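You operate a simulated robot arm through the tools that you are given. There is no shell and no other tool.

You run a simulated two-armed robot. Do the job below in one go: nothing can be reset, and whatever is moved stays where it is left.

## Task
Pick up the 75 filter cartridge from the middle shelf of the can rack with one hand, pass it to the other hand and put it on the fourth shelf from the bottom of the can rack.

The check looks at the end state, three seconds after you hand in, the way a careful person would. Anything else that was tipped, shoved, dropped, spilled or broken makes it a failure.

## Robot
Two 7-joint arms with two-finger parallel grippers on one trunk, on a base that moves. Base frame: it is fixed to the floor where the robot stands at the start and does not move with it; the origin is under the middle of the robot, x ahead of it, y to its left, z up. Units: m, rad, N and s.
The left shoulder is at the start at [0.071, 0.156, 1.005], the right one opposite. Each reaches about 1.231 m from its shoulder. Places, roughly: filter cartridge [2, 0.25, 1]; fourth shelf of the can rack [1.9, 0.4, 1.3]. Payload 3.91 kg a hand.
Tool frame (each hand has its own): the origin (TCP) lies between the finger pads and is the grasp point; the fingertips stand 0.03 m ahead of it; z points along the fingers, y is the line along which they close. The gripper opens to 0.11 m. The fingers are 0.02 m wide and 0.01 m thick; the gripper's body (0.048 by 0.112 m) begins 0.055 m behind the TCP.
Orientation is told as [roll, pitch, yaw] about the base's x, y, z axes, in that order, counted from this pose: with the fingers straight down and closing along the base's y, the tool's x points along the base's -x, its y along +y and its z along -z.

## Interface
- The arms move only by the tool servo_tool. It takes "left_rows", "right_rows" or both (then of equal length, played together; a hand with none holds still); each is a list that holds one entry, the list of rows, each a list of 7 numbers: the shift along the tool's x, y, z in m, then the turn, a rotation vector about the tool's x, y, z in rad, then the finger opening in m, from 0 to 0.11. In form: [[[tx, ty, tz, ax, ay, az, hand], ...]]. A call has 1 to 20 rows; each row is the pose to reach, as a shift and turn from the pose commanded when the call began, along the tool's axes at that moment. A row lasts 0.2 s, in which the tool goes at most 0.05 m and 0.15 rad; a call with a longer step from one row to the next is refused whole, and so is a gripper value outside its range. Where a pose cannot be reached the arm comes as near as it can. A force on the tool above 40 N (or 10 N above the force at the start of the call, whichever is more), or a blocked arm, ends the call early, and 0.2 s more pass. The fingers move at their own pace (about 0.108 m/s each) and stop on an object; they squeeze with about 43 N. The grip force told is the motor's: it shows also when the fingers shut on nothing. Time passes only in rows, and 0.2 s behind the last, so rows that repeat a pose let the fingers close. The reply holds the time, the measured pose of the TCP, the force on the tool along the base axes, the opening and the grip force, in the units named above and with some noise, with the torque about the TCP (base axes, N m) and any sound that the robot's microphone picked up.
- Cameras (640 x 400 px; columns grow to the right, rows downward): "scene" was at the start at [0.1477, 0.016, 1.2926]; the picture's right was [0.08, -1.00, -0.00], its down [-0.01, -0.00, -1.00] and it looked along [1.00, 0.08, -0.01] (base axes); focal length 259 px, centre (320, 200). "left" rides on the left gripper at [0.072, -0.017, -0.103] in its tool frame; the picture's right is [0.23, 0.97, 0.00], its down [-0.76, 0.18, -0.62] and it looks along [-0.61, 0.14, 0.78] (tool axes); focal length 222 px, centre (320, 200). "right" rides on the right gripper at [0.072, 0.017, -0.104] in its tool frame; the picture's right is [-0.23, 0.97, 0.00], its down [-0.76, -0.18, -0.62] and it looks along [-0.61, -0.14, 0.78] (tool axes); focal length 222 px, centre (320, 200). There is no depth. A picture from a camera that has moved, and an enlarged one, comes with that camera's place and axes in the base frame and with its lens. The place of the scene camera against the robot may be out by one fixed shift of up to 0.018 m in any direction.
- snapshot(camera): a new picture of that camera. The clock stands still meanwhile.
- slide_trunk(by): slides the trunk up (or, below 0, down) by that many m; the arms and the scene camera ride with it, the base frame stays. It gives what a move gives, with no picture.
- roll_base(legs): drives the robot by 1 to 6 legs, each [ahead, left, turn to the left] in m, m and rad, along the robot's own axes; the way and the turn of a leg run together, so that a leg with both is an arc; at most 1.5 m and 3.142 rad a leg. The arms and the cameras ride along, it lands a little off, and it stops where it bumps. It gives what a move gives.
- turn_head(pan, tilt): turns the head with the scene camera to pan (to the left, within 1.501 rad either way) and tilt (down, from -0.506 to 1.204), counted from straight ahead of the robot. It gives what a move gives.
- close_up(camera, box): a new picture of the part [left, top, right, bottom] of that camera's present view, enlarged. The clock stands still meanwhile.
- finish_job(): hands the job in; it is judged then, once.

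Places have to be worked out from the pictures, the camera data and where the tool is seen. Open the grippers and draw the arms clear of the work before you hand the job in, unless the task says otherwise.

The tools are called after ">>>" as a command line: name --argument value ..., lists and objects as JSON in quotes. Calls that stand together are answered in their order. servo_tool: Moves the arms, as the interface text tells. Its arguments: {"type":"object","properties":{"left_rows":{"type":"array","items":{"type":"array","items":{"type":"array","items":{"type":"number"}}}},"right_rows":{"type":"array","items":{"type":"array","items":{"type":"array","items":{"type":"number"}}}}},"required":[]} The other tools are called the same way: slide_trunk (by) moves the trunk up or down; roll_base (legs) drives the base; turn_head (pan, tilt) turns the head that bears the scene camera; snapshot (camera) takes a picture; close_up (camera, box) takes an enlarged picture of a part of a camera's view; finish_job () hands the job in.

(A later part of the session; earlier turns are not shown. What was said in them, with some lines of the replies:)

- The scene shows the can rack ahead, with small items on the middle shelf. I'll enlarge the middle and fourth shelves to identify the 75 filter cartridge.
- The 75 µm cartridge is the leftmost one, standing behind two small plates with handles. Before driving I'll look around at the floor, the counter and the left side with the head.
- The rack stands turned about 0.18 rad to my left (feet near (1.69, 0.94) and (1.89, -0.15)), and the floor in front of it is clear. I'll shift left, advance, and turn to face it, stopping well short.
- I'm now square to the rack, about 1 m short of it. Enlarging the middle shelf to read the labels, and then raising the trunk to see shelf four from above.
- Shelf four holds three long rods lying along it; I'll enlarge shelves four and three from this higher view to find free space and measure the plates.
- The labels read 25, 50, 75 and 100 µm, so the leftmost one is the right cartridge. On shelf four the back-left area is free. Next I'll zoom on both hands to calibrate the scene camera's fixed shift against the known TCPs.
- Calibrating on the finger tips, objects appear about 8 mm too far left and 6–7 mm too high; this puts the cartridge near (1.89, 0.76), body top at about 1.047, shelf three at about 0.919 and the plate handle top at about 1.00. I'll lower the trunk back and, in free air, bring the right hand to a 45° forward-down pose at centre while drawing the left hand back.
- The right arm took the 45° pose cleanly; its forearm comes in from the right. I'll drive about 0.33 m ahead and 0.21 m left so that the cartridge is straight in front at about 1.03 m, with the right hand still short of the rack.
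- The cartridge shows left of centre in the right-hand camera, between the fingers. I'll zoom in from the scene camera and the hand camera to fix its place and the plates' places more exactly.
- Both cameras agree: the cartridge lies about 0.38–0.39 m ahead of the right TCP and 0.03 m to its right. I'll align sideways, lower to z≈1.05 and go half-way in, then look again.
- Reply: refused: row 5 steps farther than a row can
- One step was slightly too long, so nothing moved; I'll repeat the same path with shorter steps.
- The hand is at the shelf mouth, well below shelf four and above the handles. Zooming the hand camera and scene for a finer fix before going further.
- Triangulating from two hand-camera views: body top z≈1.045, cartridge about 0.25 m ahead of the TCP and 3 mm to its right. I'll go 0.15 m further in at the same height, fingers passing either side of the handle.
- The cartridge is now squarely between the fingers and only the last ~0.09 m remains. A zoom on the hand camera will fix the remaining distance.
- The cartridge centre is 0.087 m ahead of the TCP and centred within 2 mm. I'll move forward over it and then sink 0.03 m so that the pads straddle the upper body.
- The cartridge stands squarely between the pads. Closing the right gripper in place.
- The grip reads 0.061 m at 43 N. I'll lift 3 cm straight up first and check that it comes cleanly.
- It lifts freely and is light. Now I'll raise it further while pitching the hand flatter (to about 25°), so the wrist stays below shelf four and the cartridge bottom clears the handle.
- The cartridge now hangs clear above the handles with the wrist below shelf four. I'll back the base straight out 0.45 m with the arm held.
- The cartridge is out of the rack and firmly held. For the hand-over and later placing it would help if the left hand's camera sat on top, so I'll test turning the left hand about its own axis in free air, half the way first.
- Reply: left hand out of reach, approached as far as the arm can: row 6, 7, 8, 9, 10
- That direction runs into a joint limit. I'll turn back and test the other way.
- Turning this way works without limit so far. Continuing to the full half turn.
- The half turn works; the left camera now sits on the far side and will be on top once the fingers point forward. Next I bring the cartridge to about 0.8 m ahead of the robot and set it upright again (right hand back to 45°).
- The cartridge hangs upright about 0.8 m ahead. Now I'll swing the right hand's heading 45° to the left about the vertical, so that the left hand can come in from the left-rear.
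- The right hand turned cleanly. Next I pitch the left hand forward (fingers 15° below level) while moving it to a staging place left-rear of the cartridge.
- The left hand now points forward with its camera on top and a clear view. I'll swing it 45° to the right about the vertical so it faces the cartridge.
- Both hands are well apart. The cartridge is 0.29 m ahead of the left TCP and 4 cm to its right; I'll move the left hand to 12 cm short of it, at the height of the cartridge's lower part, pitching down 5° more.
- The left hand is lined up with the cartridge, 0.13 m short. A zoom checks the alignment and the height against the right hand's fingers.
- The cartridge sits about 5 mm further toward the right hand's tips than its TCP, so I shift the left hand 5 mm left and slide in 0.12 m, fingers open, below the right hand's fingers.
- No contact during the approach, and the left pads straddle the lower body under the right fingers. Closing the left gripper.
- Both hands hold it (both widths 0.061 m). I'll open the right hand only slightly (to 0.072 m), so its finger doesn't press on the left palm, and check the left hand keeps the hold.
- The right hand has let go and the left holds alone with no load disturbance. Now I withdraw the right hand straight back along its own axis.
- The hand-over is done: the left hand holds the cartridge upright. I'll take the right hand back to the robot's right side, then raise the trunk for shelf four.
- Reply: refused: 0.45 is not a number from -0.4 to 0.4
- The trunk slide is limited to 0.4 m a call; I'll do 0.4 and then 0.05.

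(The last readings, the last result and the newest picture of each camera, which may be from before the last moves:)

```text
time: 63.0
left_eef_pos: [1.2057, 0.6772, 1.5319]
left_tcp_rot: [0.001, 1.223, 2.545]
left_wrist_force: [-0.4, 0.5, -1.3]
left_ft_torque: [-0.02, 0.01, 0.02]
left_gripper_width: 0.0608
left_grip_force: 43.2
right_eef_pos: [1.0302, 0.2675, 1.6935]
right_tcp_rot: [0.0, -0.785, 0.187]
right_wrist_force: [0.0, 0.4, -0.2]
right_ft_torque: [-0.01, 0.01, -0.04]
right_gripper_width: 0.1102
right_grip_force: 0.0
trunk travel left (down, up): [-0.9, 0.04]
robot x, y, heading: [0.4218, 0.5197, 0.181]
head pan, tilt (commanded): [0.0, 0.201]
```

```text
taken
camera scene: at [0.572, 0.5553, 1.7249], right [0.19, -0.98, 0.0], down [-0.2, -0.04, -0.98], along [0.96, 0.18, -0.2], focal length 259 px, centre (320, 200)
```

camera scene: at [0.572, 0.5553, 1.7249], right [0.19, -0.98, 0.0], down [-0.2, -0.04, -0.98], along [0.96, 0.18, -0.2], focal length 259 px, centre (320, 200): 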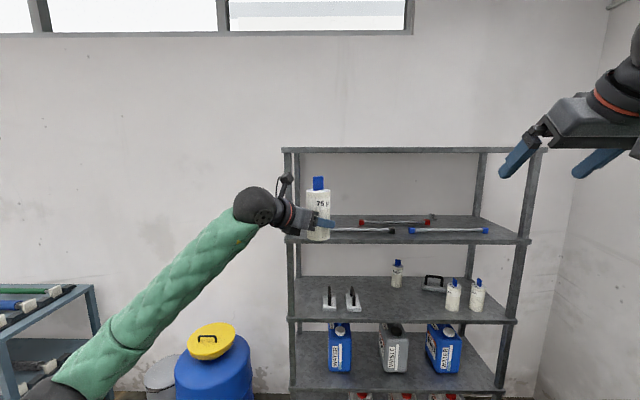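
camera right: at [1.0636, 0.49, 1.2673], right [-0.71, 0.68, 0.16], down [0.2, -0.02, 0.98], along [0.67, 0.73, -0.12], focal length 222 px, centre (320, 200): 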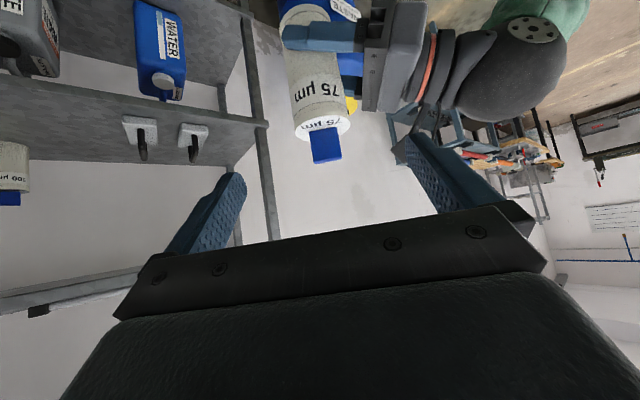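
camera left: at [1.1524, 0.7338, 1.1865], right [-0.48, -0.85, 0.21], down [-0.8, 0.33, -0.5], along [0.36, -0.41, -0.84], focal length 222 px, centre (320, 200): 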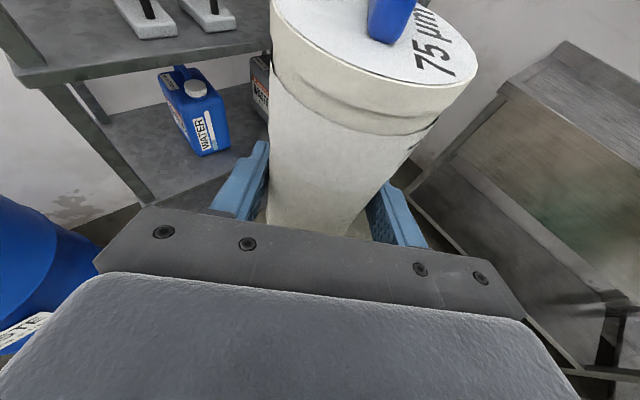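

From this height the back-left of shelf four is clearly free. I'll turn the left hand to point straight ahead again, move it 0.18 m left and down to z≈1.45.

>>> servo_tool --left_rows '[[[-0.0198, -0.0212, -0.0153, 0.1228, 0, -0.0451, 0.03], [-0.0397, -0.0424, -0.0306, 0.2457, 0, -0.0902, 0.03], [-0.0595, -0.0637, -0.046, 0.3685, 0, -0.1353, 0.03], [-0.0793, -0.0849, -0.0613, 0.4913, 0, -0.1803, 0.03], [-0.0992, -0.1061, -0.0766, 0.6142, 0, -0.2254, 0.03], [-0.119, -0.1273, -0.0919, 0.737, 0, -0.2705, 0.03]]]'

>>> snapshot --camera "scene"

>>> snapshot --camera "left"

```text
time: 64.4
left_eef_pos: [1.1692, 0.8539, 1.4528]
left_tcp_rot: [0.011, 1.222, -2.945]
left_wrist_force: [0.3, -0.3, -1.0]
left_ft_torque: [-0.03, 0.0, 0.01]
left_gripper_width: 0.0602
left_grip_force: 43.4
right_eef_pos: [1.0301, 0.2684, 1.6947]
right_tcp_rot: [-0.001, -0.785, 0.189]
right_wrist_force: [-0.5, 0.3, -1.0]
right_ft_torque: [0.01, 0.0, 0.01]
right_gripper_width: 0.1101
right_grip_force: 0.0
trunk travel left (down, up): [-0.9, 0.04]
robot x, y, heading: [0.4244, 0.5218, 0.188]
head pan, tilt (commanded): [0.0, 0.201]
```

```text
taken
camera scene: at [0.5711, 0.556, 1.7251], right [0.19, -0.98, 0.0], down [-0.2, -0.04, -0.98], along [0.96, 0.18, -0.2], focal length 259 px, centre (320, 200)
```

scene: 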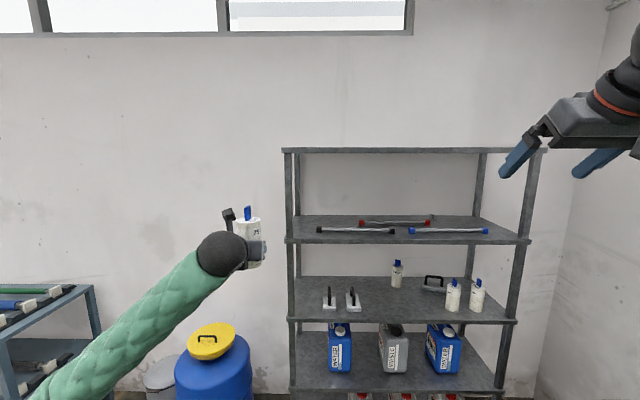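

```text
taken
camera left: at [1.095, 0.8598, 1.5569], right [0.26, -0.94, 0.22], down [-0.8, -0.33, -0.5], along [0.54, -0.04, -0.84], focal length 222 px, centre (320, 200)
```

left: 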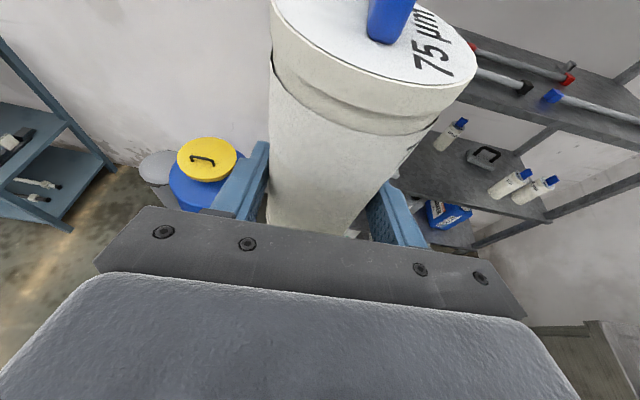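

The cartridge is upright in the left hand. I'll zoom on shelf four from here to re-measure the free area before driving.

>>> close_up --camera "scene" --box '[270, 140, 430, 260]'

>>> close_up --camera "scene" --box '[390, 140, 550, 260]'

```text
3.33 times, centred on (350, 200) of scene
camera zoom: at [0.5711, 0.556, 1.7251], right [0.19, -0.98, 0.0], down [-0.2, -0.04, -0.98], along [0.96, 0.18, -0.2], focal length 863 px, centre (220, 200)
```

zoom: 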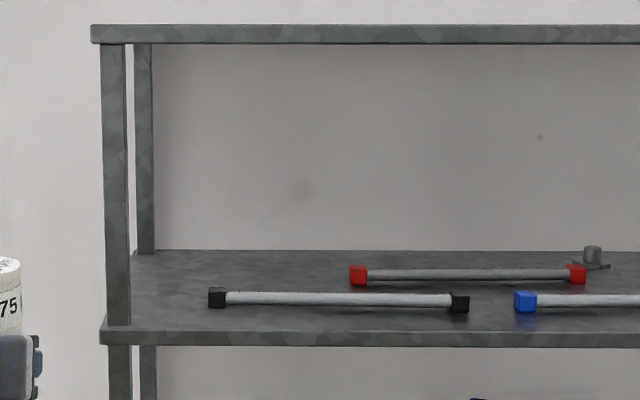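

```text
3.33 times, centred on (470, 200) of scene
camera zoom: at [0.5711, 0.556, 1.7251], right [0.19, -0.98, 0.0], down [-0.2, -0.04, -0.98], along [0.96, 0.18, -0.2], focal length 863 px, centre (-180, 200)
```

zoom: 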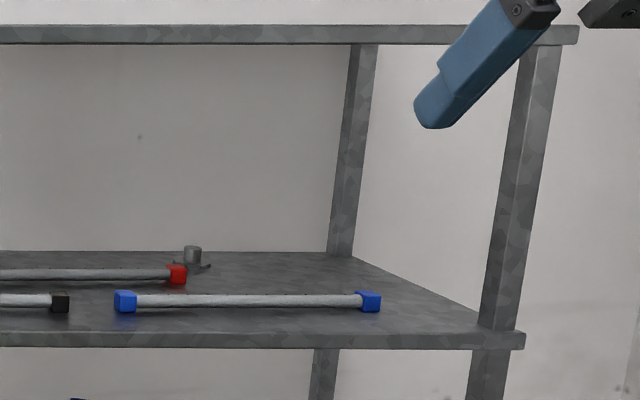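

The free patch spans v≈0.24–0.55 m and about 0.3 m deep behind the black-capped rod. I'll drive 0.23 m right and then 0.32 m ahead, leaving the cartridge just short of the rack front in line with that patch.

>>> roll_base --legs '[[0, -0.232, 0], [0.32, 0, 0]]'

>>> snapshot --camera "scene"

>>> snapshot --camera "left"

```text
time: 67.9
left_eef_pos: [1.5249, 0.682, 1.4535]
left_tcp_rot: [0.006, 1.222, -2.949]
left_wrist_force: [0.1, -0.9, -1.5]
left_ft_torque: [-0.02, 0.01, 0.03]
left_gripper_width: 0.0609
left_grip_force: 42.8
right_eef_pos: [1.3819, 0.0965, 1.6951]
right_tcp_rot: [0.001, -0.787, 0.185]
right_wrist_force: [-1.4, -0.4, 0.7]
right_ft_torque: [0.01, -0.03, -0.03]
right_gripper_width: 0.11
right_grip_force: 0.0
trunk travel left (down, up): [-0.9, 0.04]
robot x, y, heading: [0.7775, 0.3464, 0.183]
head pan, tilt (commanded): [0.0, 0.201]
```

```text
taken
camera scene: at [0.9246, 0.3842, 1.7253], right [0.18, -0.98, 0.0], down [-0.2, -0.04, -0.98], along [0.96, 0.18, -0.2], focal length 259 px, centre (320, 200)
```

scene: 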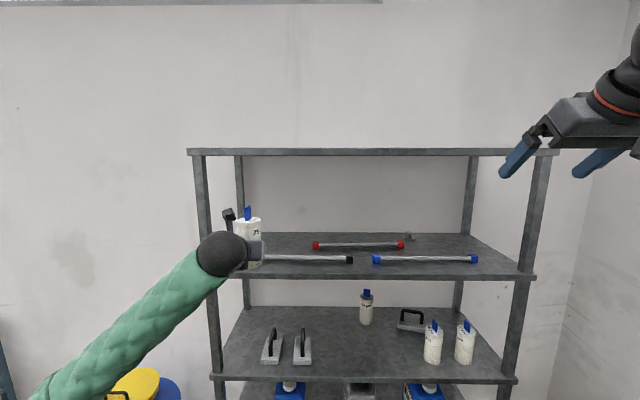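

```text
taken
camera left: at [1.4491, 0.6874, 1.5578], right [0.26, -0.94, 0.22], down [-0.8, -0.33, -0.5], along [0.54, -0.04, -0.84], focal length 222 px, centre (320, 200)
```

left: 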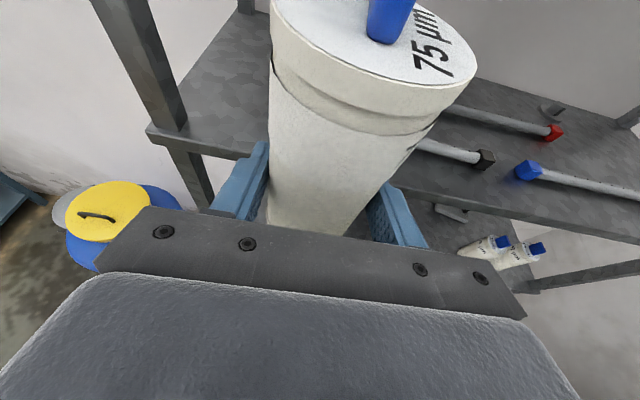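

The left TCP is about 0.40 m short of the target spot and in line with it, with the cartridge bottom about 6 cm above the rods. I'll extend 0.20 m straight in and check.

>>> servo_tool --left_rows '[[[0.0138, 0, 0.0376, 0, 0, 0, 0.03], [0.0276, 0, 0.0751, 0, 0, 0, 0.03], [0.0413, 0, 0.1127, 0, 0, 0, 0.03], [0.0551, 0, 0.1502, 0, 0, 0, 0.03], [0.0689, 0, 0.1878, 0, 0, 0, 0.03]]]'

>>> snapshot --camera "scene"

>>> snapshot --camera "left"

```text
time: 69.1
left_eef_pos: [1.7235, 0.7192, 1.4521]
left_tcp_rot: [0.005, 1.217, -2.953]
left_wrist_force: [0.9, -0.3, -2.4]
left_ft_torque: [-0.02, 0.01, 0.06]
left_gripper_width: 0.0606
left_grip_force: 42.9
right_eef_pos: [1.3851, 0.0951, 1.6939]
right_tcp_rot: [0.001, -0.782, 0.185]
right_wrist_force: [0.1, 0.9, 0.4]
right_ft_torque: [0.0, 0.01, 0.02]
right_gripper_width: 0.1099
right_grip_force: 0.2
trunk travel left (down, up): [-0.9, 0.04]
robot x, y, heading: [0.7769, 0.3496, 0.19]
head pan, tilt (commanded): [0.0, 0.201]
```

```text
taken
camera scene: at [0.9278, 0.3837, 1.7249], right [0.18, -0.98, 0.0], down [-0.2, -0.04, -0.98], along [0.96, 0.18, -0.2], focal length 259 px, centre (320, 200)
```

scene: 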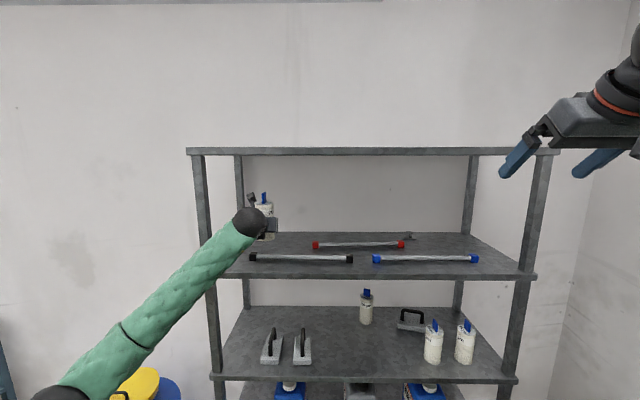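

```text
taken
camera left: at [1.6493, 0.7244, 1.5575], right [0.26, -0.94, 0.21], down [-0.8, -0.33, -0.5], along [0.54, -0.04, -0.84], focal length 222 px, centre (320, 200)
```

left: 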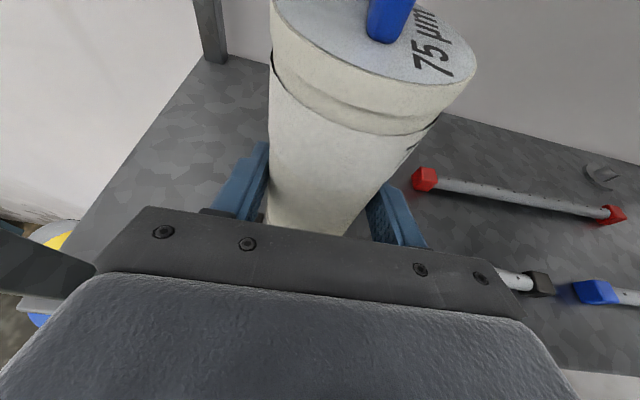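

The hand is over the shelf mouth, well clear of the left post and the rods. I'll extend the remaining ~0.18 m at the same height.

>>> servo_tool --left_rows '[[[0.0126, 0, 0.0344, 0, 0, 0, 0.03], [0.0252, 0, 0.0687, 0, 0, 0, 0.03], [0.0378, 0, 0.1031, 0, 0, 0, 0.03], [0.0504, 0, 0.1374, 0, 0, 0, 0.03], [0.063, 0, 0.1718, 0, 0, 0, 0.03]]]'

>>> snapshot --camera "scene"

>>> snapshot --camera "left"

>>> close_up --camera "scene" --box '[190, 160, 370, 290]'

```text
time: 70.3
left_eef_pos: [1.9022, 0.7512, 1.4504]
left_tcp_rot: [0.003, 1.219, -2.954]
left_wrist_force: [0.1, 0.3, -0.9]
left_ft_torque: [0.03, 0.0, 0.03]
left_gripper_width: 0.0605
left_grip_force: 42.9
right_eef_pos: [1.3866, 0.0957, 1.6942]
right_tcp_rot: [0.002, -0.785, 0.185]
right_wrist_force: [0.6, 0.7, 0.2]
right_ft_torque: [0.03, -0.03, 0.03]
right_gripper_width: 0.1103
right_grip_force: 0.1
trunk travel left (down, up): [-0.9, 0.04]
robot x, y, heading: [0.7766, 0.3498, 0.183]
head pan, tilt (commanded): [0.0, 0.201]
```

```text
taken
camera scene: at [0.9284, 0.3829, 1.7248], right [0.18, -0.98, 0.0], down [-0.2, -0.04, -0.98], along [0.96, 0.18, -0.2], focal length 259 px, centre (320, 200)
```

scene: 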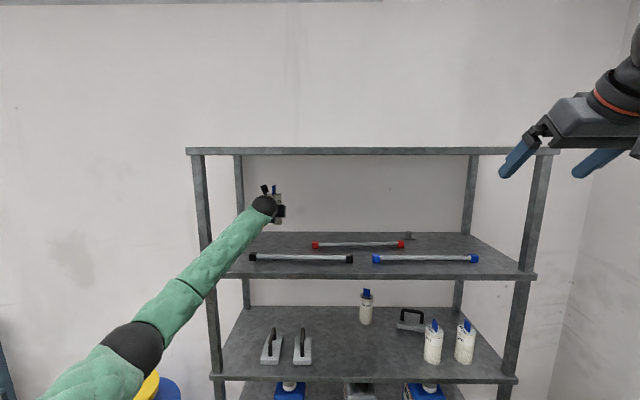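

```text
taken
camera left: at [1.8278, 0.7554, 1.556], right [0.26, -0.94, 0.21], down [-0.8, -0.33, -0.5], along [0.54, -0.04, -0.84], focal length 222 px, centre (320, 200)
```

left: 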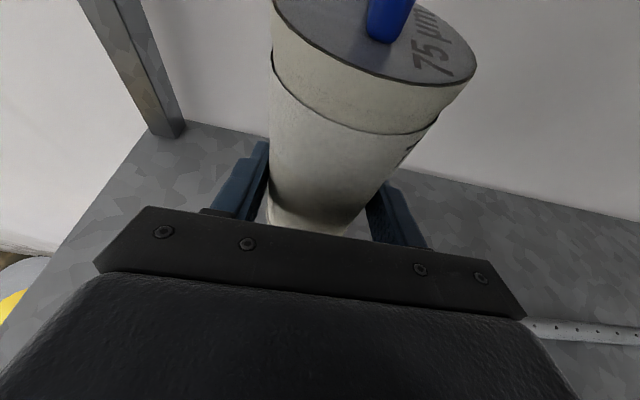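

```text
3.08 times, centred on (280, 225) of scene
camera zoom: at [0.9284, 0.3829, 1.7248], right [0.18, -0.98, 0.0], down [-0.2, -0.04, -0.98], along [0.96, 0.18, -0.2], focal length 796 px, centre (443, 123)
```

zoom: 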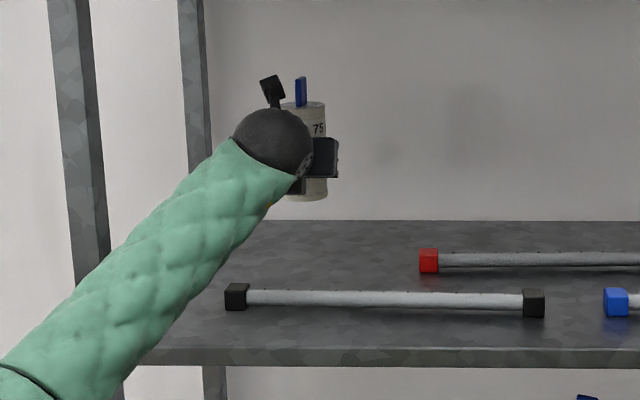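

The cartridge hangs over the free patch, but when lowered the sloping forearm would come close to the shelf's front edge. To gain clearance I'll raise the trunk by 0.035 m and back the base 0.09 m, then reach out a bit straighter.

>>> slide_trunk --by 0.035

>>> roll_base --legs '[[-0.09, 0, 0]]'

>>> snapshot --camera "scene"

```text
time: 71.1
left_eef_pos: [1.9007, 0.7515, 1.4864]
left_tcp_rot: [0.007, 1.22, -2.949]
left_wrist_force: [0.5, -0.3, -0.6]
left_ft_torque: [0.01, -0.01, -0.02]
left_gripper_width: 0.0607
left_grip_force: 42.5
right_eef_pos: [1.3841, 0.0955, 1.7303]
right_tcp_rot: [0.0, -0.784, 0.184]
right_wrist_force: [0.4, 0.5, 0.4]
right_ft_torque: [0.0, -0.03, -0.03]
right_gripper_width: 0.1101
right_grip_force: 0.0
trunk travel left (down, up): [-0.935, 0.005]
robot x, y, heading: [0.7775, 0.3477, 0.184]
head pan, tilt (commanded): [0.0, 0.201]
```

```text
time: 72.2
left_eef_pos: [1.8157, 0.7345, 1.4837]
left_tcp_rot: [0.007, 1.216, -2.952]
left_wrist_force: [0.1, 0.1, -0.7]
left_ft_torque: [-0.01, 0.01, 0.06]
left_gripper_width: 0.0607
left_grip_force: 43.3
right_eef_pos: [1.3003, 0.0802, 1.7279]
right_tcp_rot: [-0.002, -0.782, 0.184]
right_wrist_force: [0.7, 0.4, 0.3]
right_ft_torque: [0.01, 0.03, -0.01]
right_gripper_width: 0.1101
right_grip_force: 0.1
trunk travel left (down, up): [-0.935, 0.005]
robot x, y, heading: [0.6878, 0.3348, 0.188]
head pan, tilt (commanded): [0.0, 0.201]
```

```text
taken
camera scene: at [0.8424, 0.3687, 1.7593], right [0.18, -0.98, 0.0], down [-0.2, -0.04, -0.98], along [0.96, 0.18, -0.2], focal length 259 px, centre (320, 200)
```

scene: 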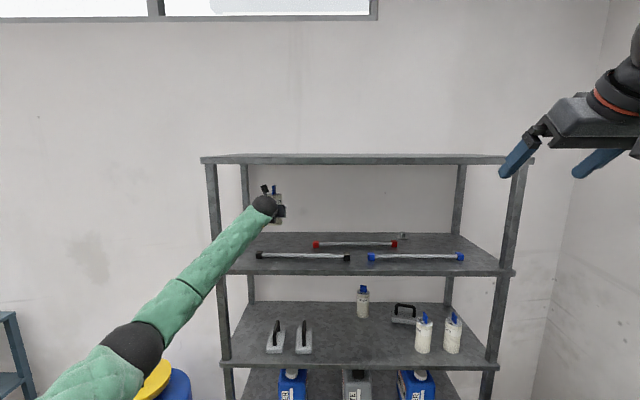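

Now reaching 0.065 m further in and lowering 6 cm as a first step, then checking the clearance of the forearm at the shelf edge.

>>> servo_tool --left_rows '[[[0.0112, 0, 0.0305, 0, 0, 0, 0.03], [0.0224, 0, 0.061, 0, 0, 0, 0.03], [0.0036, 0, 0.0679, 0, 0, 0, 0.03], [-0.0152, 0, 0.0748, 0, 0, 0, 0.03], [-0.0339, 0, 0.0817, 0, 0, 0, 0.03]]]'

>>> snapshot --camera "scene"

>>> close_up --camera "scene" --box '[200, 170, 370, 290]'

>>> snapshot --camera "left"

```text
time: 73.4
left_eef_pos: [1.88, 0.7448, 1.4254]
left_tcp_rot: [0.005, 1.218, -2.953]
left_wrist_force: [-0.3, 0.3, -1.6]
left_ft_torque: [-0.02, 0.01, 0.0]
left_gripper_width: 0.0607
left_grip_force: 43.2
right_eef_pos: [1.3, 0.0798, 1.728]
right_tcp_rot: [0.001, -0.781, 0.184]
right_wrist_force: [0.6, 0.0, 0.0]
right_ft_torque: [0.01, 0.02, -0.02]
right_gripper_width: 0.1102
right_grip_force: 0.0
trunk travel left (down, up): [-0.935, 0.005]
robot x, y, heading: [0.6911, 0.336, 0.192]
head pan, tilt (commanded): [0.0, 0.201]
```

```text
taken
camera scene: at [0.8412, 0.3671, 1.7597], right [0.18, -0.98, 0.0], down [-0.2, -0.04, -0.98], along [0.96, 0.18, -0.2], focal length 259 px, centre (320, 200)
```

scene: 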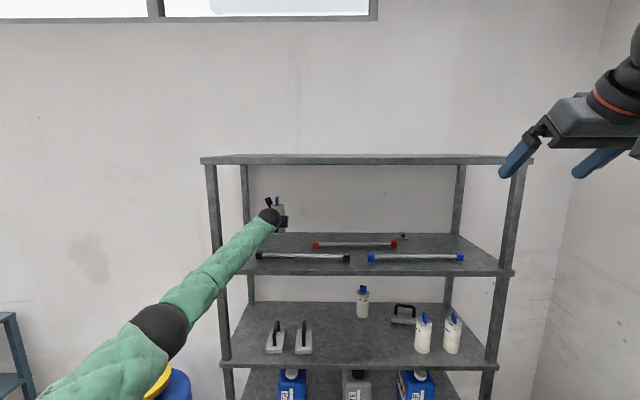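

```text
3.33 times, centred on (285, 230) of scene
camera zoom: at [0.8412, 0.3671, 1.7597], right [0.18, -0.98, 0.0], down [-0.2, -0.04, -0.98], along [0.96, 0.18, -0.2], focal length 863 px, centre (437, 100)
```

zoom: 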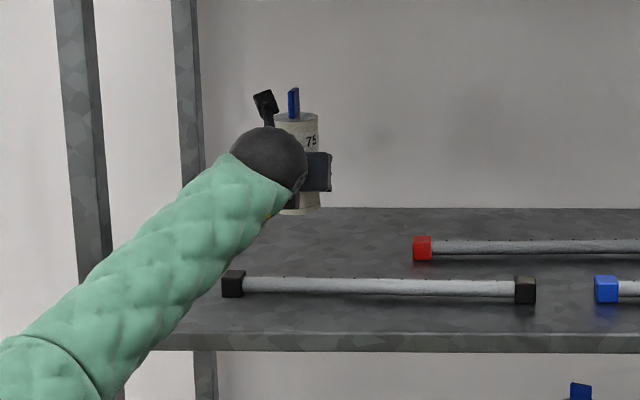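

```text
taken
camera left: at [1.8045, 0.7498, 1.5296], right [0.26, -0.94, 0.21], down [-0.8, -0.33, -0.5], along [0.54, -0.04, -0.84], focal length 222 px, centre (320, 200)
```

left: 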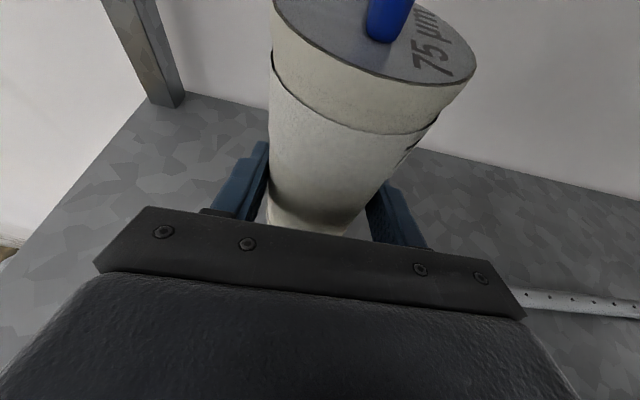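

The forearm now runs almost level with good clearance over the front edge. I'll lower another 4.5 cm and check.

>>> servo_tool --left_rows '[[[-0.0141, 0, 0.0052, 0, 0, 0, 0.03], [-0.0282, 0, 0.0103, 0, 0, 0, 0.03], [-0.0422, 0, 0.0155, 0, 0, 0, 0.03]]]'

>>> close_up --camera "scene" --box '[200, 170, 370, 290]'

>>> snapshot --camera "left"

```text
time: 74.2
left_eef_pos: [1.8759, 0.7454, 1.3834]
left_tcp_rot: [0.008, 1.221, -2.951]
left_wrist_force: [-1.3, 0.3, -0.2]
left_ft_torque: [0.01, 0.03, 0.0]
left_gripper_width: 0.0605
left_grip_force: 43.1
right_eef_pos: [1.2955, 0.0798, 1.7308]
right_tcp_rot: [0.0, -0.784, 0.186]
right_wrist_force: [0.0, 0.0, -0.3]
right_ft_torque: [0.0, -0.02, 0.0]
right_gripper_width: 0.1101
right_grip_force: 0.1
trunk travel left (down, up): [-0.935, 0.005]
robot x, y, heading: [0.6878, 0.3328, 0.183]
head pan, tilt (commanded): [0.0, 0.201]
```

```text
3.33 times, centred on (285, 230) of scene
camera zoom: at [0.8368, 0.3676, 1.7602], right [0.18, -0.98, 0.0], down [-0.2, -0.04, -0.98], along [0.96, 0.18, -0.2], focal length 863 px, centre (437, 100)
```

zoom: 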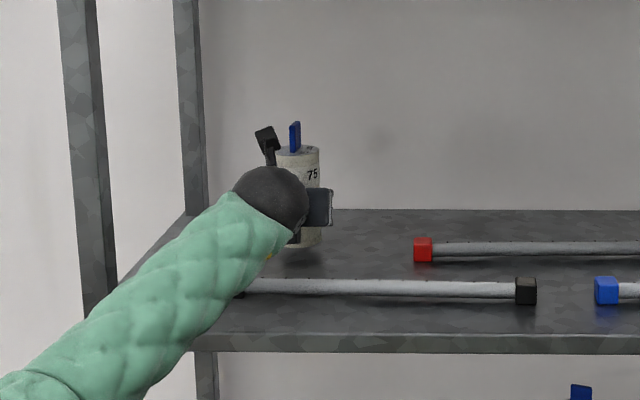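

```text
taken
camera left: at [1.801, 0.7502, 1.4871], right [0.25, -0.94, 0.22], down [-0.8, -0.33, -0.5], along [0.54, -0.04, -0.84], focal length 222 px, centre (320, 200)
```

left: 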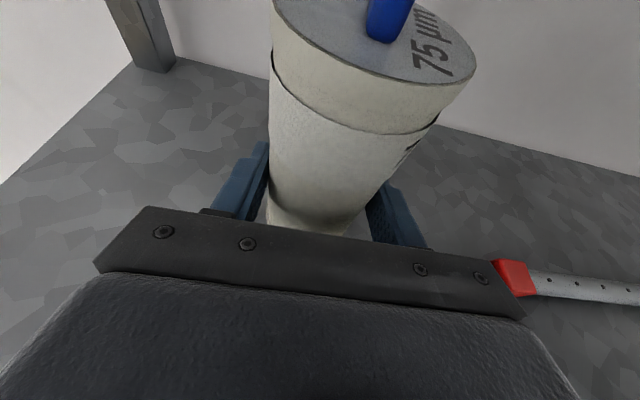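

Everything looks as planned, but the robot seems to have rocked back a few millimetres during this step, so I want to be sure that the forearm is not resting on the shelf edge. Zooming there.

>>> close_up --camera "scene" --box '[190, 210, 300, 290]'

>>> snapshot --camera "scene"

>>> snapshot --camera "right"

```text
5.00 times, centred on (245, 250) of scene
camera zoom: at [0.8368, 0.3676, 1.7602], right [0.18, -0.98, 0.0], down [-0.2, -0.04, -0.98], along [0.96, 0.18, -0.2], focal length 1294 px, centre (695, -50)
```

zoom: 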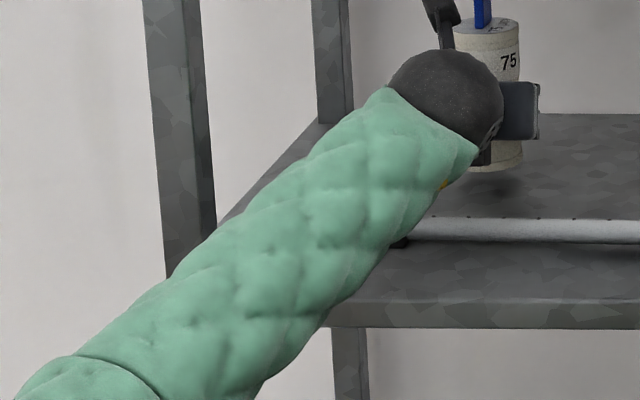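

```text
taken
camera scene: at [0.8368, 0.3676, 1.7602], right [0.18, -0.98, 0.0], down [-0.2, -0.04, -0.98], along [0.96, 0.18, -0.2], focal length 259 px, centre (320, 200)
```

scene: 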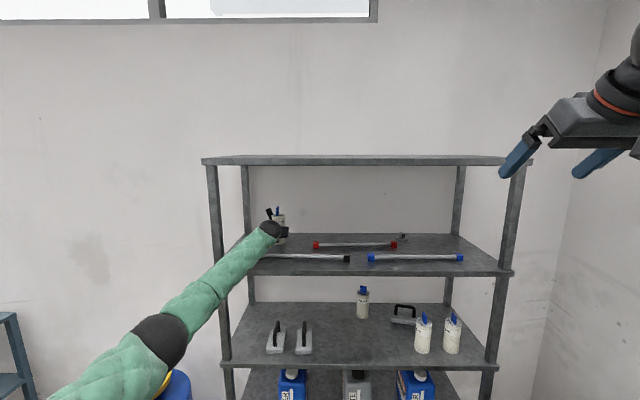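

```text
taken
camera right: at [1.1713, 0.0731, 1.7516], right [-0.02, 0.99, 0.16], down [0.13, -0.16, 0.98], along [0.99, 0.04, -0.12], focal length 222 px, centre (320, 200)
```

right: 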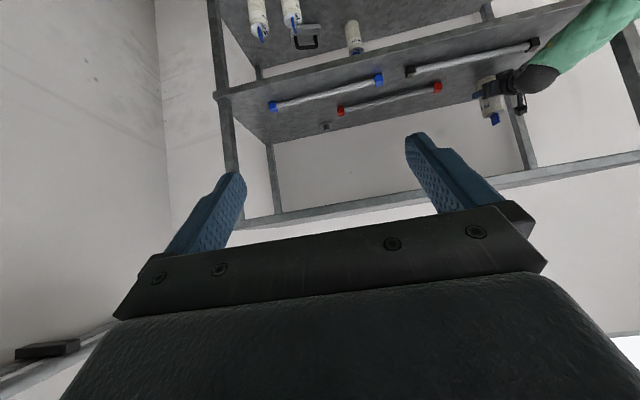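

The right-hand camera sees the left arm from the side; enlarging that view to judge the gaps to the shelf edge and rod.

>>> close_up --camera "right" --box '[440, 0, 640, 140]'

>>> close_up --camera "right" --box '[460, 40, 560, 140]'

```text
2.86 times, centred on (540, 70) of right
camera zoom: at [1.1713, 0.0731, 1.7516], right [-0.02, 0.99, 0.16], down [0.13, -0.16, 0.98], along [0.99, 0.04, -0.12], focal length 635 px, centre (-309, 571)
```

zoom: 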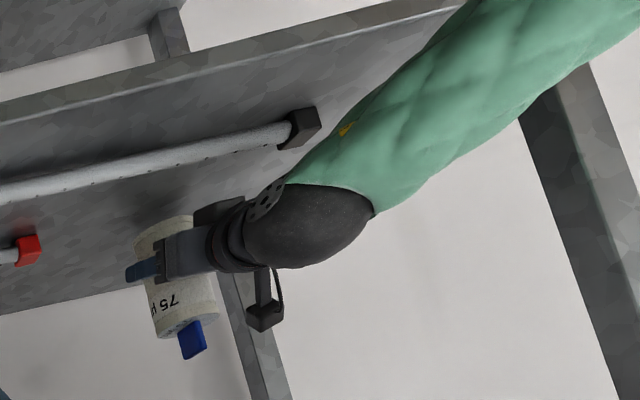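

```text
4.00 times, centred on (510, 90) of right
camera zoom: at [1.1713, 0.0731, 1.7516], right [-0.02, 0.99, 0.16], down [0.13, -0.16, 0.98], along [0.99, 0.04, -0.12], focal length 888 px, centre (-440, 640)
```

zoom: 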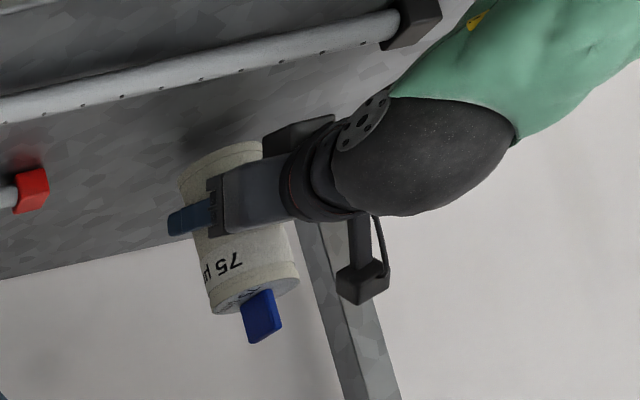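

The side view shows clearance all round: forearm roughly 5–6 cm above the shelf edge, hand above the rod, and the cartridge bottom about 1.5–1.8 cm above the shelf. I'll lower 1.2 cm more.

>>> servo_tool --left_rows '[[[-0.0038, 0, 0.0014, 0, 0, 0, 0.03], [-0.0075, 0, 0.0028, 0, 0, 0, 0.03], [-0.0113, 0, 0.0041, 0, 0, 0, 0.03]]]'

>>> close_up --camera "scene" --box '[240, 195, 320, 275]'

>>> close_up --camera "right" --box '[460, 40, 560, 140]'

```text
time: 75.0
left_eef_pos: [1.8757, 0.7458, 1.3705]
left_tcp_rot: [0.005, 1.22, -2.953]
left_wrist_force: [0.6, 0.7, -1.7]
left_ft_torque: [0.01, 0.01, 0.04]
left_gripper_width: 0.0605
left_grip_force: 42.8
right_eef_pos: [1.2965, 0.0799, 1.7294]
right_tcp_rot: [0.001, -0.786, 0.186]
right_wrist_force: [-0.6, -0.3, -0.5]
right_ft_torque: [-0.02, 0.0, -0.01]
right_gripper_width: 0.1098
right_grip_force: 0.0
trunk travel left (down, up): [-0.935, 0.005]
robot x, y, heading: [0.6863, 0.3306, 0.183]
head pan, tilt (commanded): [0.0, 0.201]
```

```text
5.00 times, centred on (280, 235) of scene
camera zoom: at [0.8377, 0.3674, 1.7601], right [0.18, -0.98, 0.0], down [-0.2, -0.04, -0.98], along [0.96, 0.18, -0.2], focal length 1294 px, centre (520, 25)
```

zoom: 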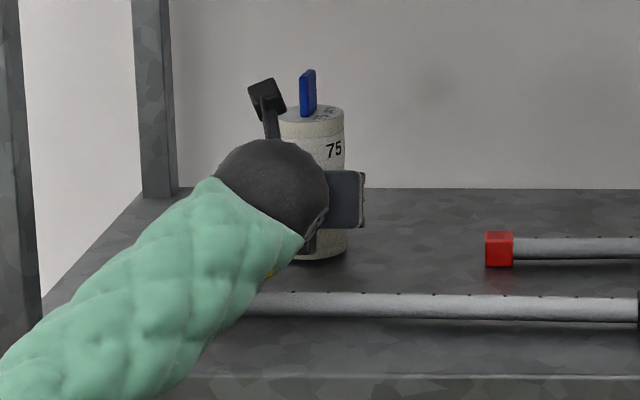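

```text
4.00 times, centred on (510, 90) of right
camera zoom: at [1.1721, 0.0729, 1.7513], right [-0.02, 0.99, 0.16], down [0.13, -0.16, 0.98], along [0.99, 0.04, -0.12], focal length 888 px, centre (-440, 640)
```

zoom: 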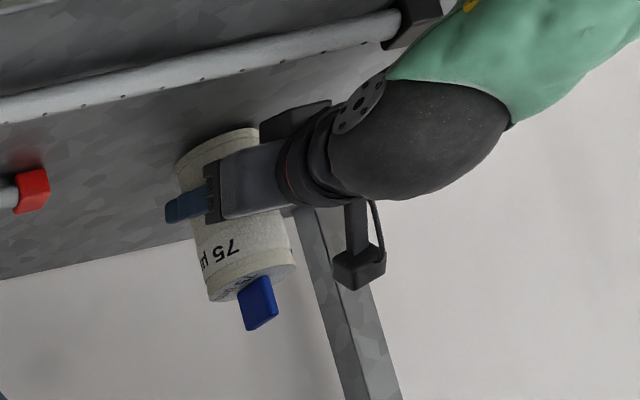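

The cartridge is now only a few millimetres above the shelf. I'll creep down in 2 mm steps and watch the wrist force.

>>> servo_tool --left_rows '[[[-0.0019, 0, 0.0007, 0, 0, 0, 0.03], [-0.0038, 0, 0.0014, 0, 0, 0, 0.03]]]'

```text
time: 75.6
left_eef_pos: [1.8759, 0.746, 1.3664]
left_tcp_rot: [0.006, 1.219, -2.952]
left_wrist_force: [0.4, -0.4, -1.3]
left_ft_torque: [0.01, 0.0, 0.0]
left_gripper_width: 0.0605
left_grip_force: 43.1
right_eef_pos: [1.2964, 0.0796, 1.7307]
right_tcp_rot: [0.001, -0.785, 0.184]
right_wrist_force: [0.4, 0.1, -0.7]
right_ft_torque: [0.0, -0.01, 0.04]
right_gripper_width: 0.11
right_grip_force: 0.0
trunk travel left (down, up): [-0.935, 0.005]
robot x, y, heading: [0.6847, 0.3316, 0.191]
head pan, tilt (commanded): [0.0, 0.201]
```

No contact force yet at z = 1.366; creeping on.

>>> servo_tool --left_rows '[[[-0.0014, 0, 0.0005, 0, 0, 0, 0.03], [-0.0028, 0, 0.001, 0, 0, 0, 0.03]]]'

>>> close_up --camera "scene" --box '[260, 205, 310, 255]'

```text
time: 76.2
left_eef_pos: [1.8761, 0.7449, 1.366]
left_tcp_rot: [0.005, 1.224, -2.953]
left_wrist_force: [3.3, 2.4, 8.9]
left_ft_torque: [0.32, -0.29, -0.09]
left_gripper_width: 0.0605
left_grip_force: 42.7
right_eef_pos: [1.2954, 0.0792, 1.7302]
right_tcp_rot: [0.001, -0.784, 0.186]
right_wrist_force: [-0.2, 1.3, -0.8]
right_ft_torque: [0.0, 0.0, 0.01]
right_gripper_width: 0.1101
right_grip_force: 0.0
trunk travel left (down, up): [-0.935, 0.005]
robot x, y, heading: [0.6863, 0.335, 0.183]
head pan, tilt (commanded): [0.0, 0.201]
```

```text
8.00 times, centred on (285, 230) of scene
camera zoom: at [0.8367, 0.367, 1.7604], right [0.18, -0.98, 0.0], down [-0.2, -0.04, -0.98], along [0.96, 0.18, -0.2], focal length 2070 px, centre (600, -40)
```

zoom: 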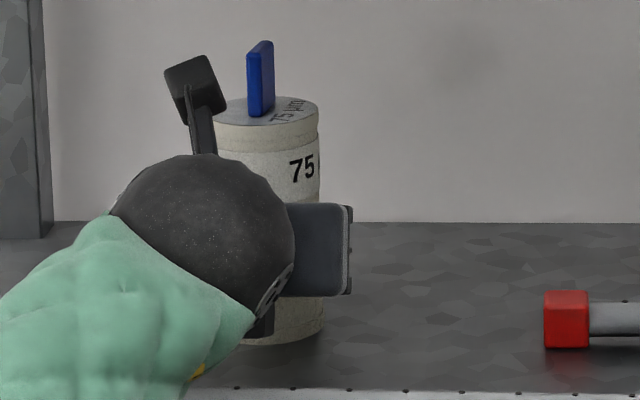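

Contact: about 9 N upward, with the height matching the shelf. I'll ease off by 1 mm and open the left gripper gently.

>>> servo_tool --left_rows '[[[0.0007, 0, -0.0003, 0, 0, 0, 0.03], [0.0007, 0, -0.0003, 0, 0, 0, 0.062], [0.0007, 0, -0.0003, 0, 0, 0, 0.065], [0.0007, 0, -0.0003, 0, 0, 0, 0.07], [0.0007, 0, -0.0003, 0, 0, 0, 0.08], [0.0007, 0, -0.0003, 0, 0, 0, 0.09], [0.0007, 0, -0.0003, 0, 0, 0, 0.1], [0.0007, 0, -0.0003, 0, 0, 0, 0.1]]]'

>>> snapshot --camera "left"

>>> close_up --camera "scene" --box '[240, 195, 320, 275]'

>>> close_up --camera "right" --box '[460, 40, 560, 140]'

```text
time: 78.0
left_eef_pos: [1.8756, 0.7445, 1.3641]
left_tcp_rot: [0.005, 1.22, -2.951]
left_wrist_force: [-0.3, 0.2, 0.3]
left_ft_torque: [0.03, -0.01, 0.02]
left_gripper_width: 0.0999
left_grip_force: 0.1
right_eef_pos: [1.2949, 0.0791, 1.73]
right_tcp_rot: [-0.001, -0.785, 0.186]
right_wrist_force: [0.5, -0.7, 0.1]
right_ft_torque: [-0.01, -0.03, 0.04]
right_gripper_width: 0.1101
right_grip_force: 0.1
trunk travel left (down, up): [-0.935, 0.005]
robot x, y, heading: [0.6884, 0.336, 0.184]
head pan, tilt (commanded): [0.0, 0.201]
```

```text
taken
camera left: at [1.8009, 0.7502, 1.4685], right [0.26, -0.94, 0.22], down [-0.8, -0.33, -0.5], along [0.54, -0.04, -0.84], focal length 222 px, centre (320, 200)
```

left: 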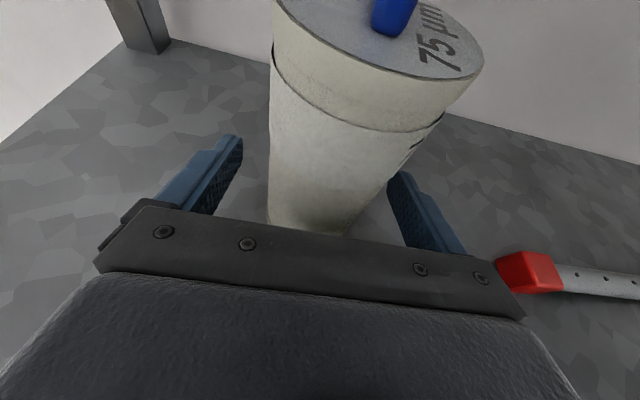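

```text
5.00 times, centred on (280, 235) of scene
camera zoom: at [0.8377, 0.3674, 1.7601], right [0.18, -0.98, 0.0], down [-0.2, -0.04, -0.98], along [0.96, 0.18, -0.2], focal length 1294 px, centre (520, 25)
```

zoom: 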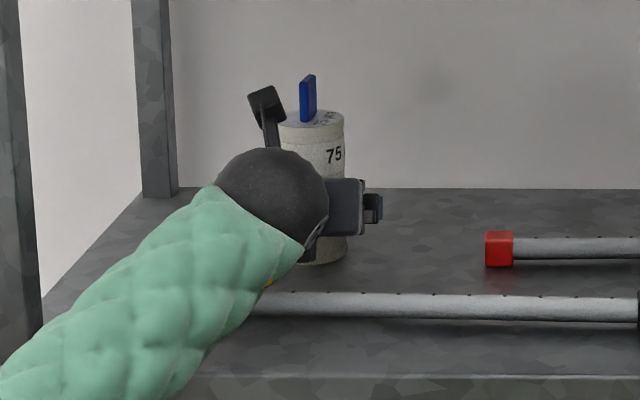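

```text
4.00 times, centred on (510, 90) of right
camera zoom: at [1.1722, 0.0729, 1.7513], right [-0.02, 0.99, 0.16], down [0.13, -0.16, 0.98], along [0.99, 0.04, -0.12], focal length 888 px, centre (-440, 640)
```

zoom: 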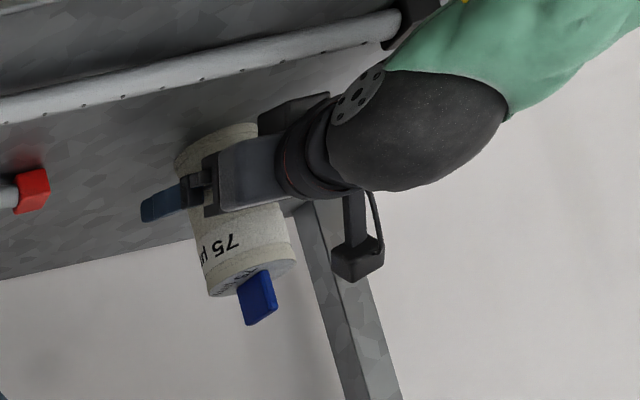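

Released; the cartridge stands on the shelf with both pads clear. I'll withdraw the left hand back and up along its own axis.

>>> servo_tool --left_rows '[[[0, 0, -0.015, 0, 0, 0, 0.1], [0, 0, -0.035, 0, 0, 0, 0.1], [0, 0, -0.06, 0, 0, 0, 0.1], [0, 0, -0.09, 0, 0, 0, 0.1]]]'

>>> snapshot --camera "left"

>>> snapshot --camera "scene"

```text
time: 79.0
left_eef_pos: [1.793, 0.7287, 1.3953]
left_tcp_rot: [0.01, 1.221, -2.95]
left_wrist_force: [-0.4, 0.6, 0.1]
left_ft_torque: [-0.02, 0.01, 0.01]
left_gripper_width: 0.1001
left_grip_force: 0.1
right_eef_pos: [1.2938, 0.0792, 1.7307]
right_tcp_rot: [-0.001, -0.785, 0.185]
right_wrist_force: [-1.0, 0.1, -0.2]
right_ft_torque: [0.02, 0.01, -0.01]
right_gripper_width: 0.1101
right_grip_force: 0.1
trunk travel left (down, up): [-0.935, 0.005]
robot x, y, heading: [0.6873, 0.3345, 0.185]
head pan, tilt (commanded): [0.0, 0.201]
```

```text
taken
camera left: at [1.7172, 0.7339, 1.5], right [0.25, -0.94, 0.22], down [-0.8, -0.33, -0.5], along [0.54, -0.05, -0.84], focal length 222 px, centre (320, 200)
```

left: 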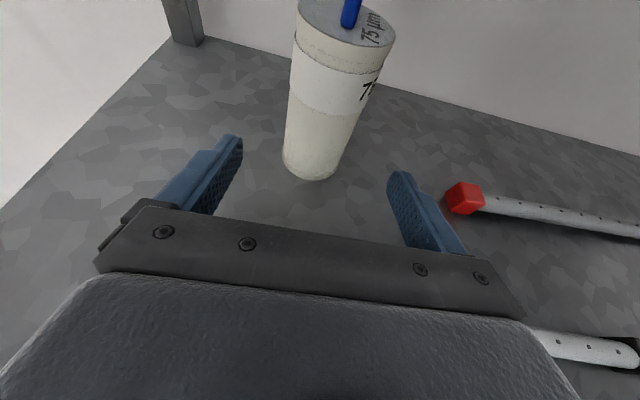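

```text
taken
camera scene: at [0.8361, 0.3683, 1.7602], right [0.18, -0.98, 0.0], down [-0.2, -0.04, -0.98], along [0.96, 0.18, -0.2], focal length 259 px, centre (320, 200)
```

scene: 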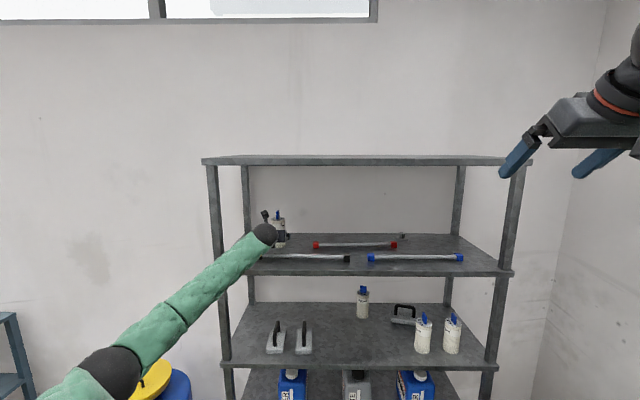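

The cartridge stands upright and free. I'll lift the hand another 5 cm and then back the base out 0.45 m.

>>> servo_tool --left_rows '[[[0.0235, 0, -0.0086, 0, 0, 0, 0.1], [0.0469, 0, -0.0172, 0, 0, 0, 0.1]]]'

>>> roll_base --legs '[[-0.45, 0, 0]]'

>>> snapshot --camera "scene"

>>> close_up --camera "scene" --box '[220, 140, 520, 340]'

```text
time: 79.6
left_eef_pos: [1.792, 0.7293, 1.4446]
left_tcp_rot: [0.004, 1.219, -2.955]
left_wrist_force: [-0.1, 0.3, 0.8]
left_ft_torque: [-0.02, 0.01, 0.0]
left_gripper_width: 0.0998
left_grip_force: 0.1
right_eef_pos: [1.2942, 0.0786, 1.7306]
right_tcp_rot: [0.001, -0.785, 0.185]
right_wrist_force: [0.3, 0.0, 0.1]
right_ft_torque: [-0.01, 0.01, 0.0]
right_gripper_width: 0.1103
right_grip_force: 0.0
trunk travel left (down, up): [-0.935, 0.005]
robot x, y, heading: [0.6906, 0.3363, 0.182]
head pan, tilt (commanded): [0.0, 0.201]
```

```text
time: 82.3
left_eef_pos: [1.35, 0.641, 1.443]
left_tcp_rot: [0.005, 1.218, -2.96]
left_wrist_force: [0.3, 0.1, -0.3]
left_ft_torque: [-0.02, 0.01, -0.03]
left_gripper_width: 0.1
left_grip_force: 0.0
right_eef_pos: [0.8505, -0.0072, 1.7287]
right_tcp_rot: [0.0, -0.783, 0.177]
right_wrist_force: [0.7, 0.3, -0.2]
right_ft_torque: [-0.01, 0.0, -0.02]
right_gripper_width: 0.1099
right_grip_force: 0.0
trunk travel left (down, up): [-0.935, 0.005]
robot x, y, heading: [0.2431, 0.2495, 0.18]
head pan, tilt (commanded): [0.0, 0.201]
```

```text
taken
camera scene: at [0.3937, 0.2847, 1.7598], right [0.18, -0.98, 0.0], down [-0.2, -0.04, -0.98], along [0.96, 0.17, -0.2], focal length 259 px, centre (320, 200)
```

scene: 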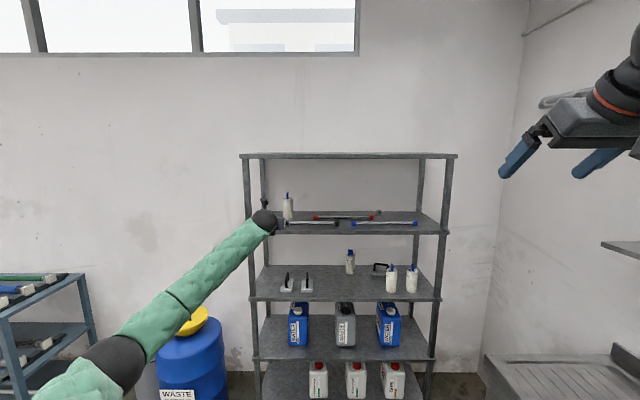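

```text
2.00 times, centred on (370, 240) of scene
camera zoom: at [0.3937, 0.2847, 1.7598], right [0.18, -0.98, 0.0], down [-0.2, -0.04, -0.98], along [0.96, 0.17, -0.2], focal length 518 px, centre (220, 120)
```

zoom: 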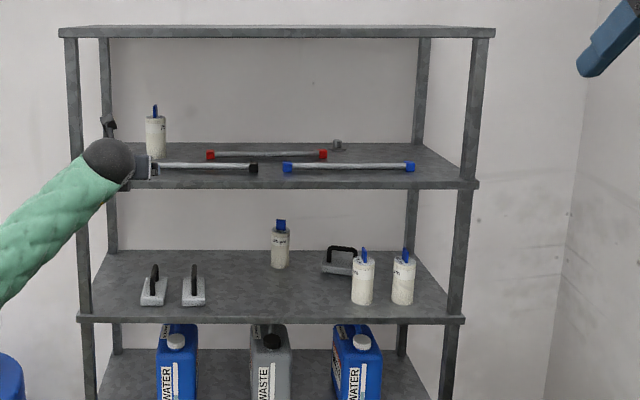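

The 75 cartridge stands on shelf four and everything else looks as it was. I'll open the left hand fully, draw it back a little more, and take one last close look at both shelves.

>>> servo_tool --left_rows '[[[0, 0, -0.03, 0, 0, 0, 0.11], [0, 0, -0.06, 0, 0, 0, 0.11], [0, 0, -0.09, 0, 0, 0, 0.11], [0, 0, -0.12, 0, 0, 0, 0.11]]]'

>>> roll_base --legs '[[-0.15, 0, 0]]'

>>> close_up --camera "scene" --box '[230, 140, 350, 240]'

>>> close_up --camera "scene" --box '[240, 150, 460, 320]'

```text
time: 83.3
left_eef_pos: [1.2371, 0.6181, 1.4862]
left_tcp_rot: [0.008, 1.218, -2.958]
left_wrist_force: [-0.9, 0.4, 0.3]
left_ft_torque: [-0.02, -0.04, 0.03]
left_gripper_width: 0.11
left_grip_force: 0.0
right_eef_pos: [0.8473, -0.0062, 1.7305]
right_tcp_rot: [0.002, -0.785, 0.178]
right_wrist_force: [0.0, 0.0, -0.1]
right_ft_torque: [-0.03, -0.01, -0.02]
right_gripper_width: 0.11
right_grip_force: 0.1
trunk travel left (down, up): [-0.935, 0.005]
robot x, y, heading: [0.2438, 0.2498, 0.176]
head pan, tilt (commanded): [0.0, 0.201]
```

```text
time: 84.7
left_eef_pos: [1.0936, 0.5936, 1.4827]
left_tcp_rot: [0.006, 1.217, -2.958]
left_wrist_force: [0.0, -0.4, 0.6]
left_ft_torque: [0.02, 0.0, -0.01]
left_gripper_width: 0.11
left_grip_force: 0.1
right_eef_pos: [0.7044, -0.0327, 1.7276]
right_tcp_rot: [0.0, -0.783, 0.178]
right_wrist_force: [0.0, 0.2, 0.5]
right_ft_torque: [-0.02, 0.0, 0.01]
right_gripper_width: 0.11
right_grip_force: 0.1
trunk travel left (down, up): [-0.935, 0.005]
robot x, y, heading: [0.0956, 0.2276, 0.178]
head pan, tilt (commanded): [0.0, 0.201]
```

```text
4.00 times, centred on (290, 190) of scene
camera zoom: at [0.2475, 0.2585, 1.7598], right [0.18, -0.98, 0.0], down [-0.2, -0.04, -0.98], along [0.96, 0.17, -0.2], focal length 1035 px, centre (440, 240)
```

zoom: 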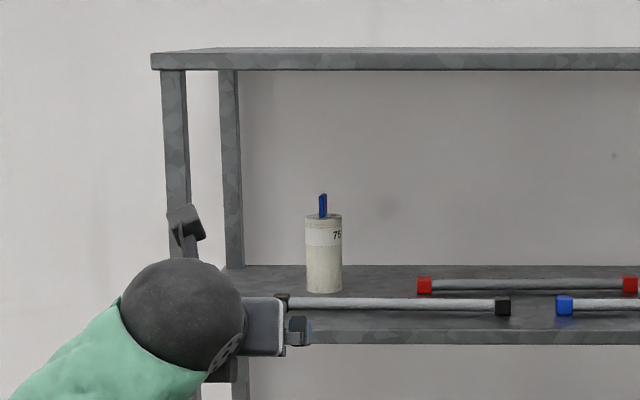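

```text
2.35 times, centred on (350, 235) of scene
camera zoom: at [0.2475, 0.2585, 1.7598], right [0.18, -0.98, 0.0], down [-0.2, -0.04, -0.98], along [0.96, 0.17, -0.2], focal length 609 px, centre (249, 118)
```

zoom: 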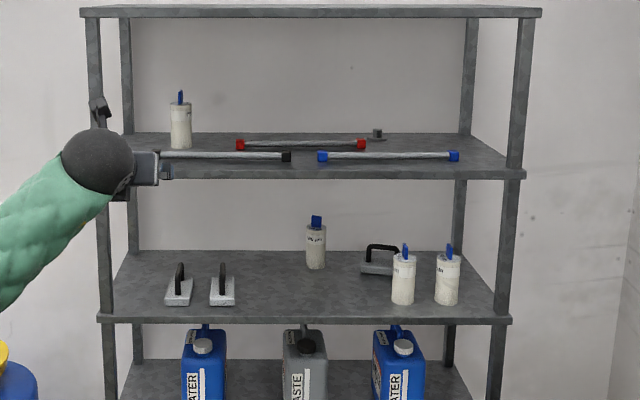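

The 75 cartridge stands upright on the fourth shelf behind the rod. The plates, rods and other cartridges are where they were, both grippers are open, and the arms are clear of the rack, so I'm handing in.

>>> finish_job

```text
The job is handed in.
```

The 75 µm filter cartridge is now on the fourth shelf of the can rack. It stands upright at the back left, behind the black-capped rod.

I picked it from the middle shelf with the right hand, passed it to the left hand in front of the robot, and set it down with the left. In the last pictures before handing in, the rods, handled plates and other cartridges looked undisturbed. Both grippers were open and the arms were clear of the rack. The hand-in was accepted, but no verdict came back.
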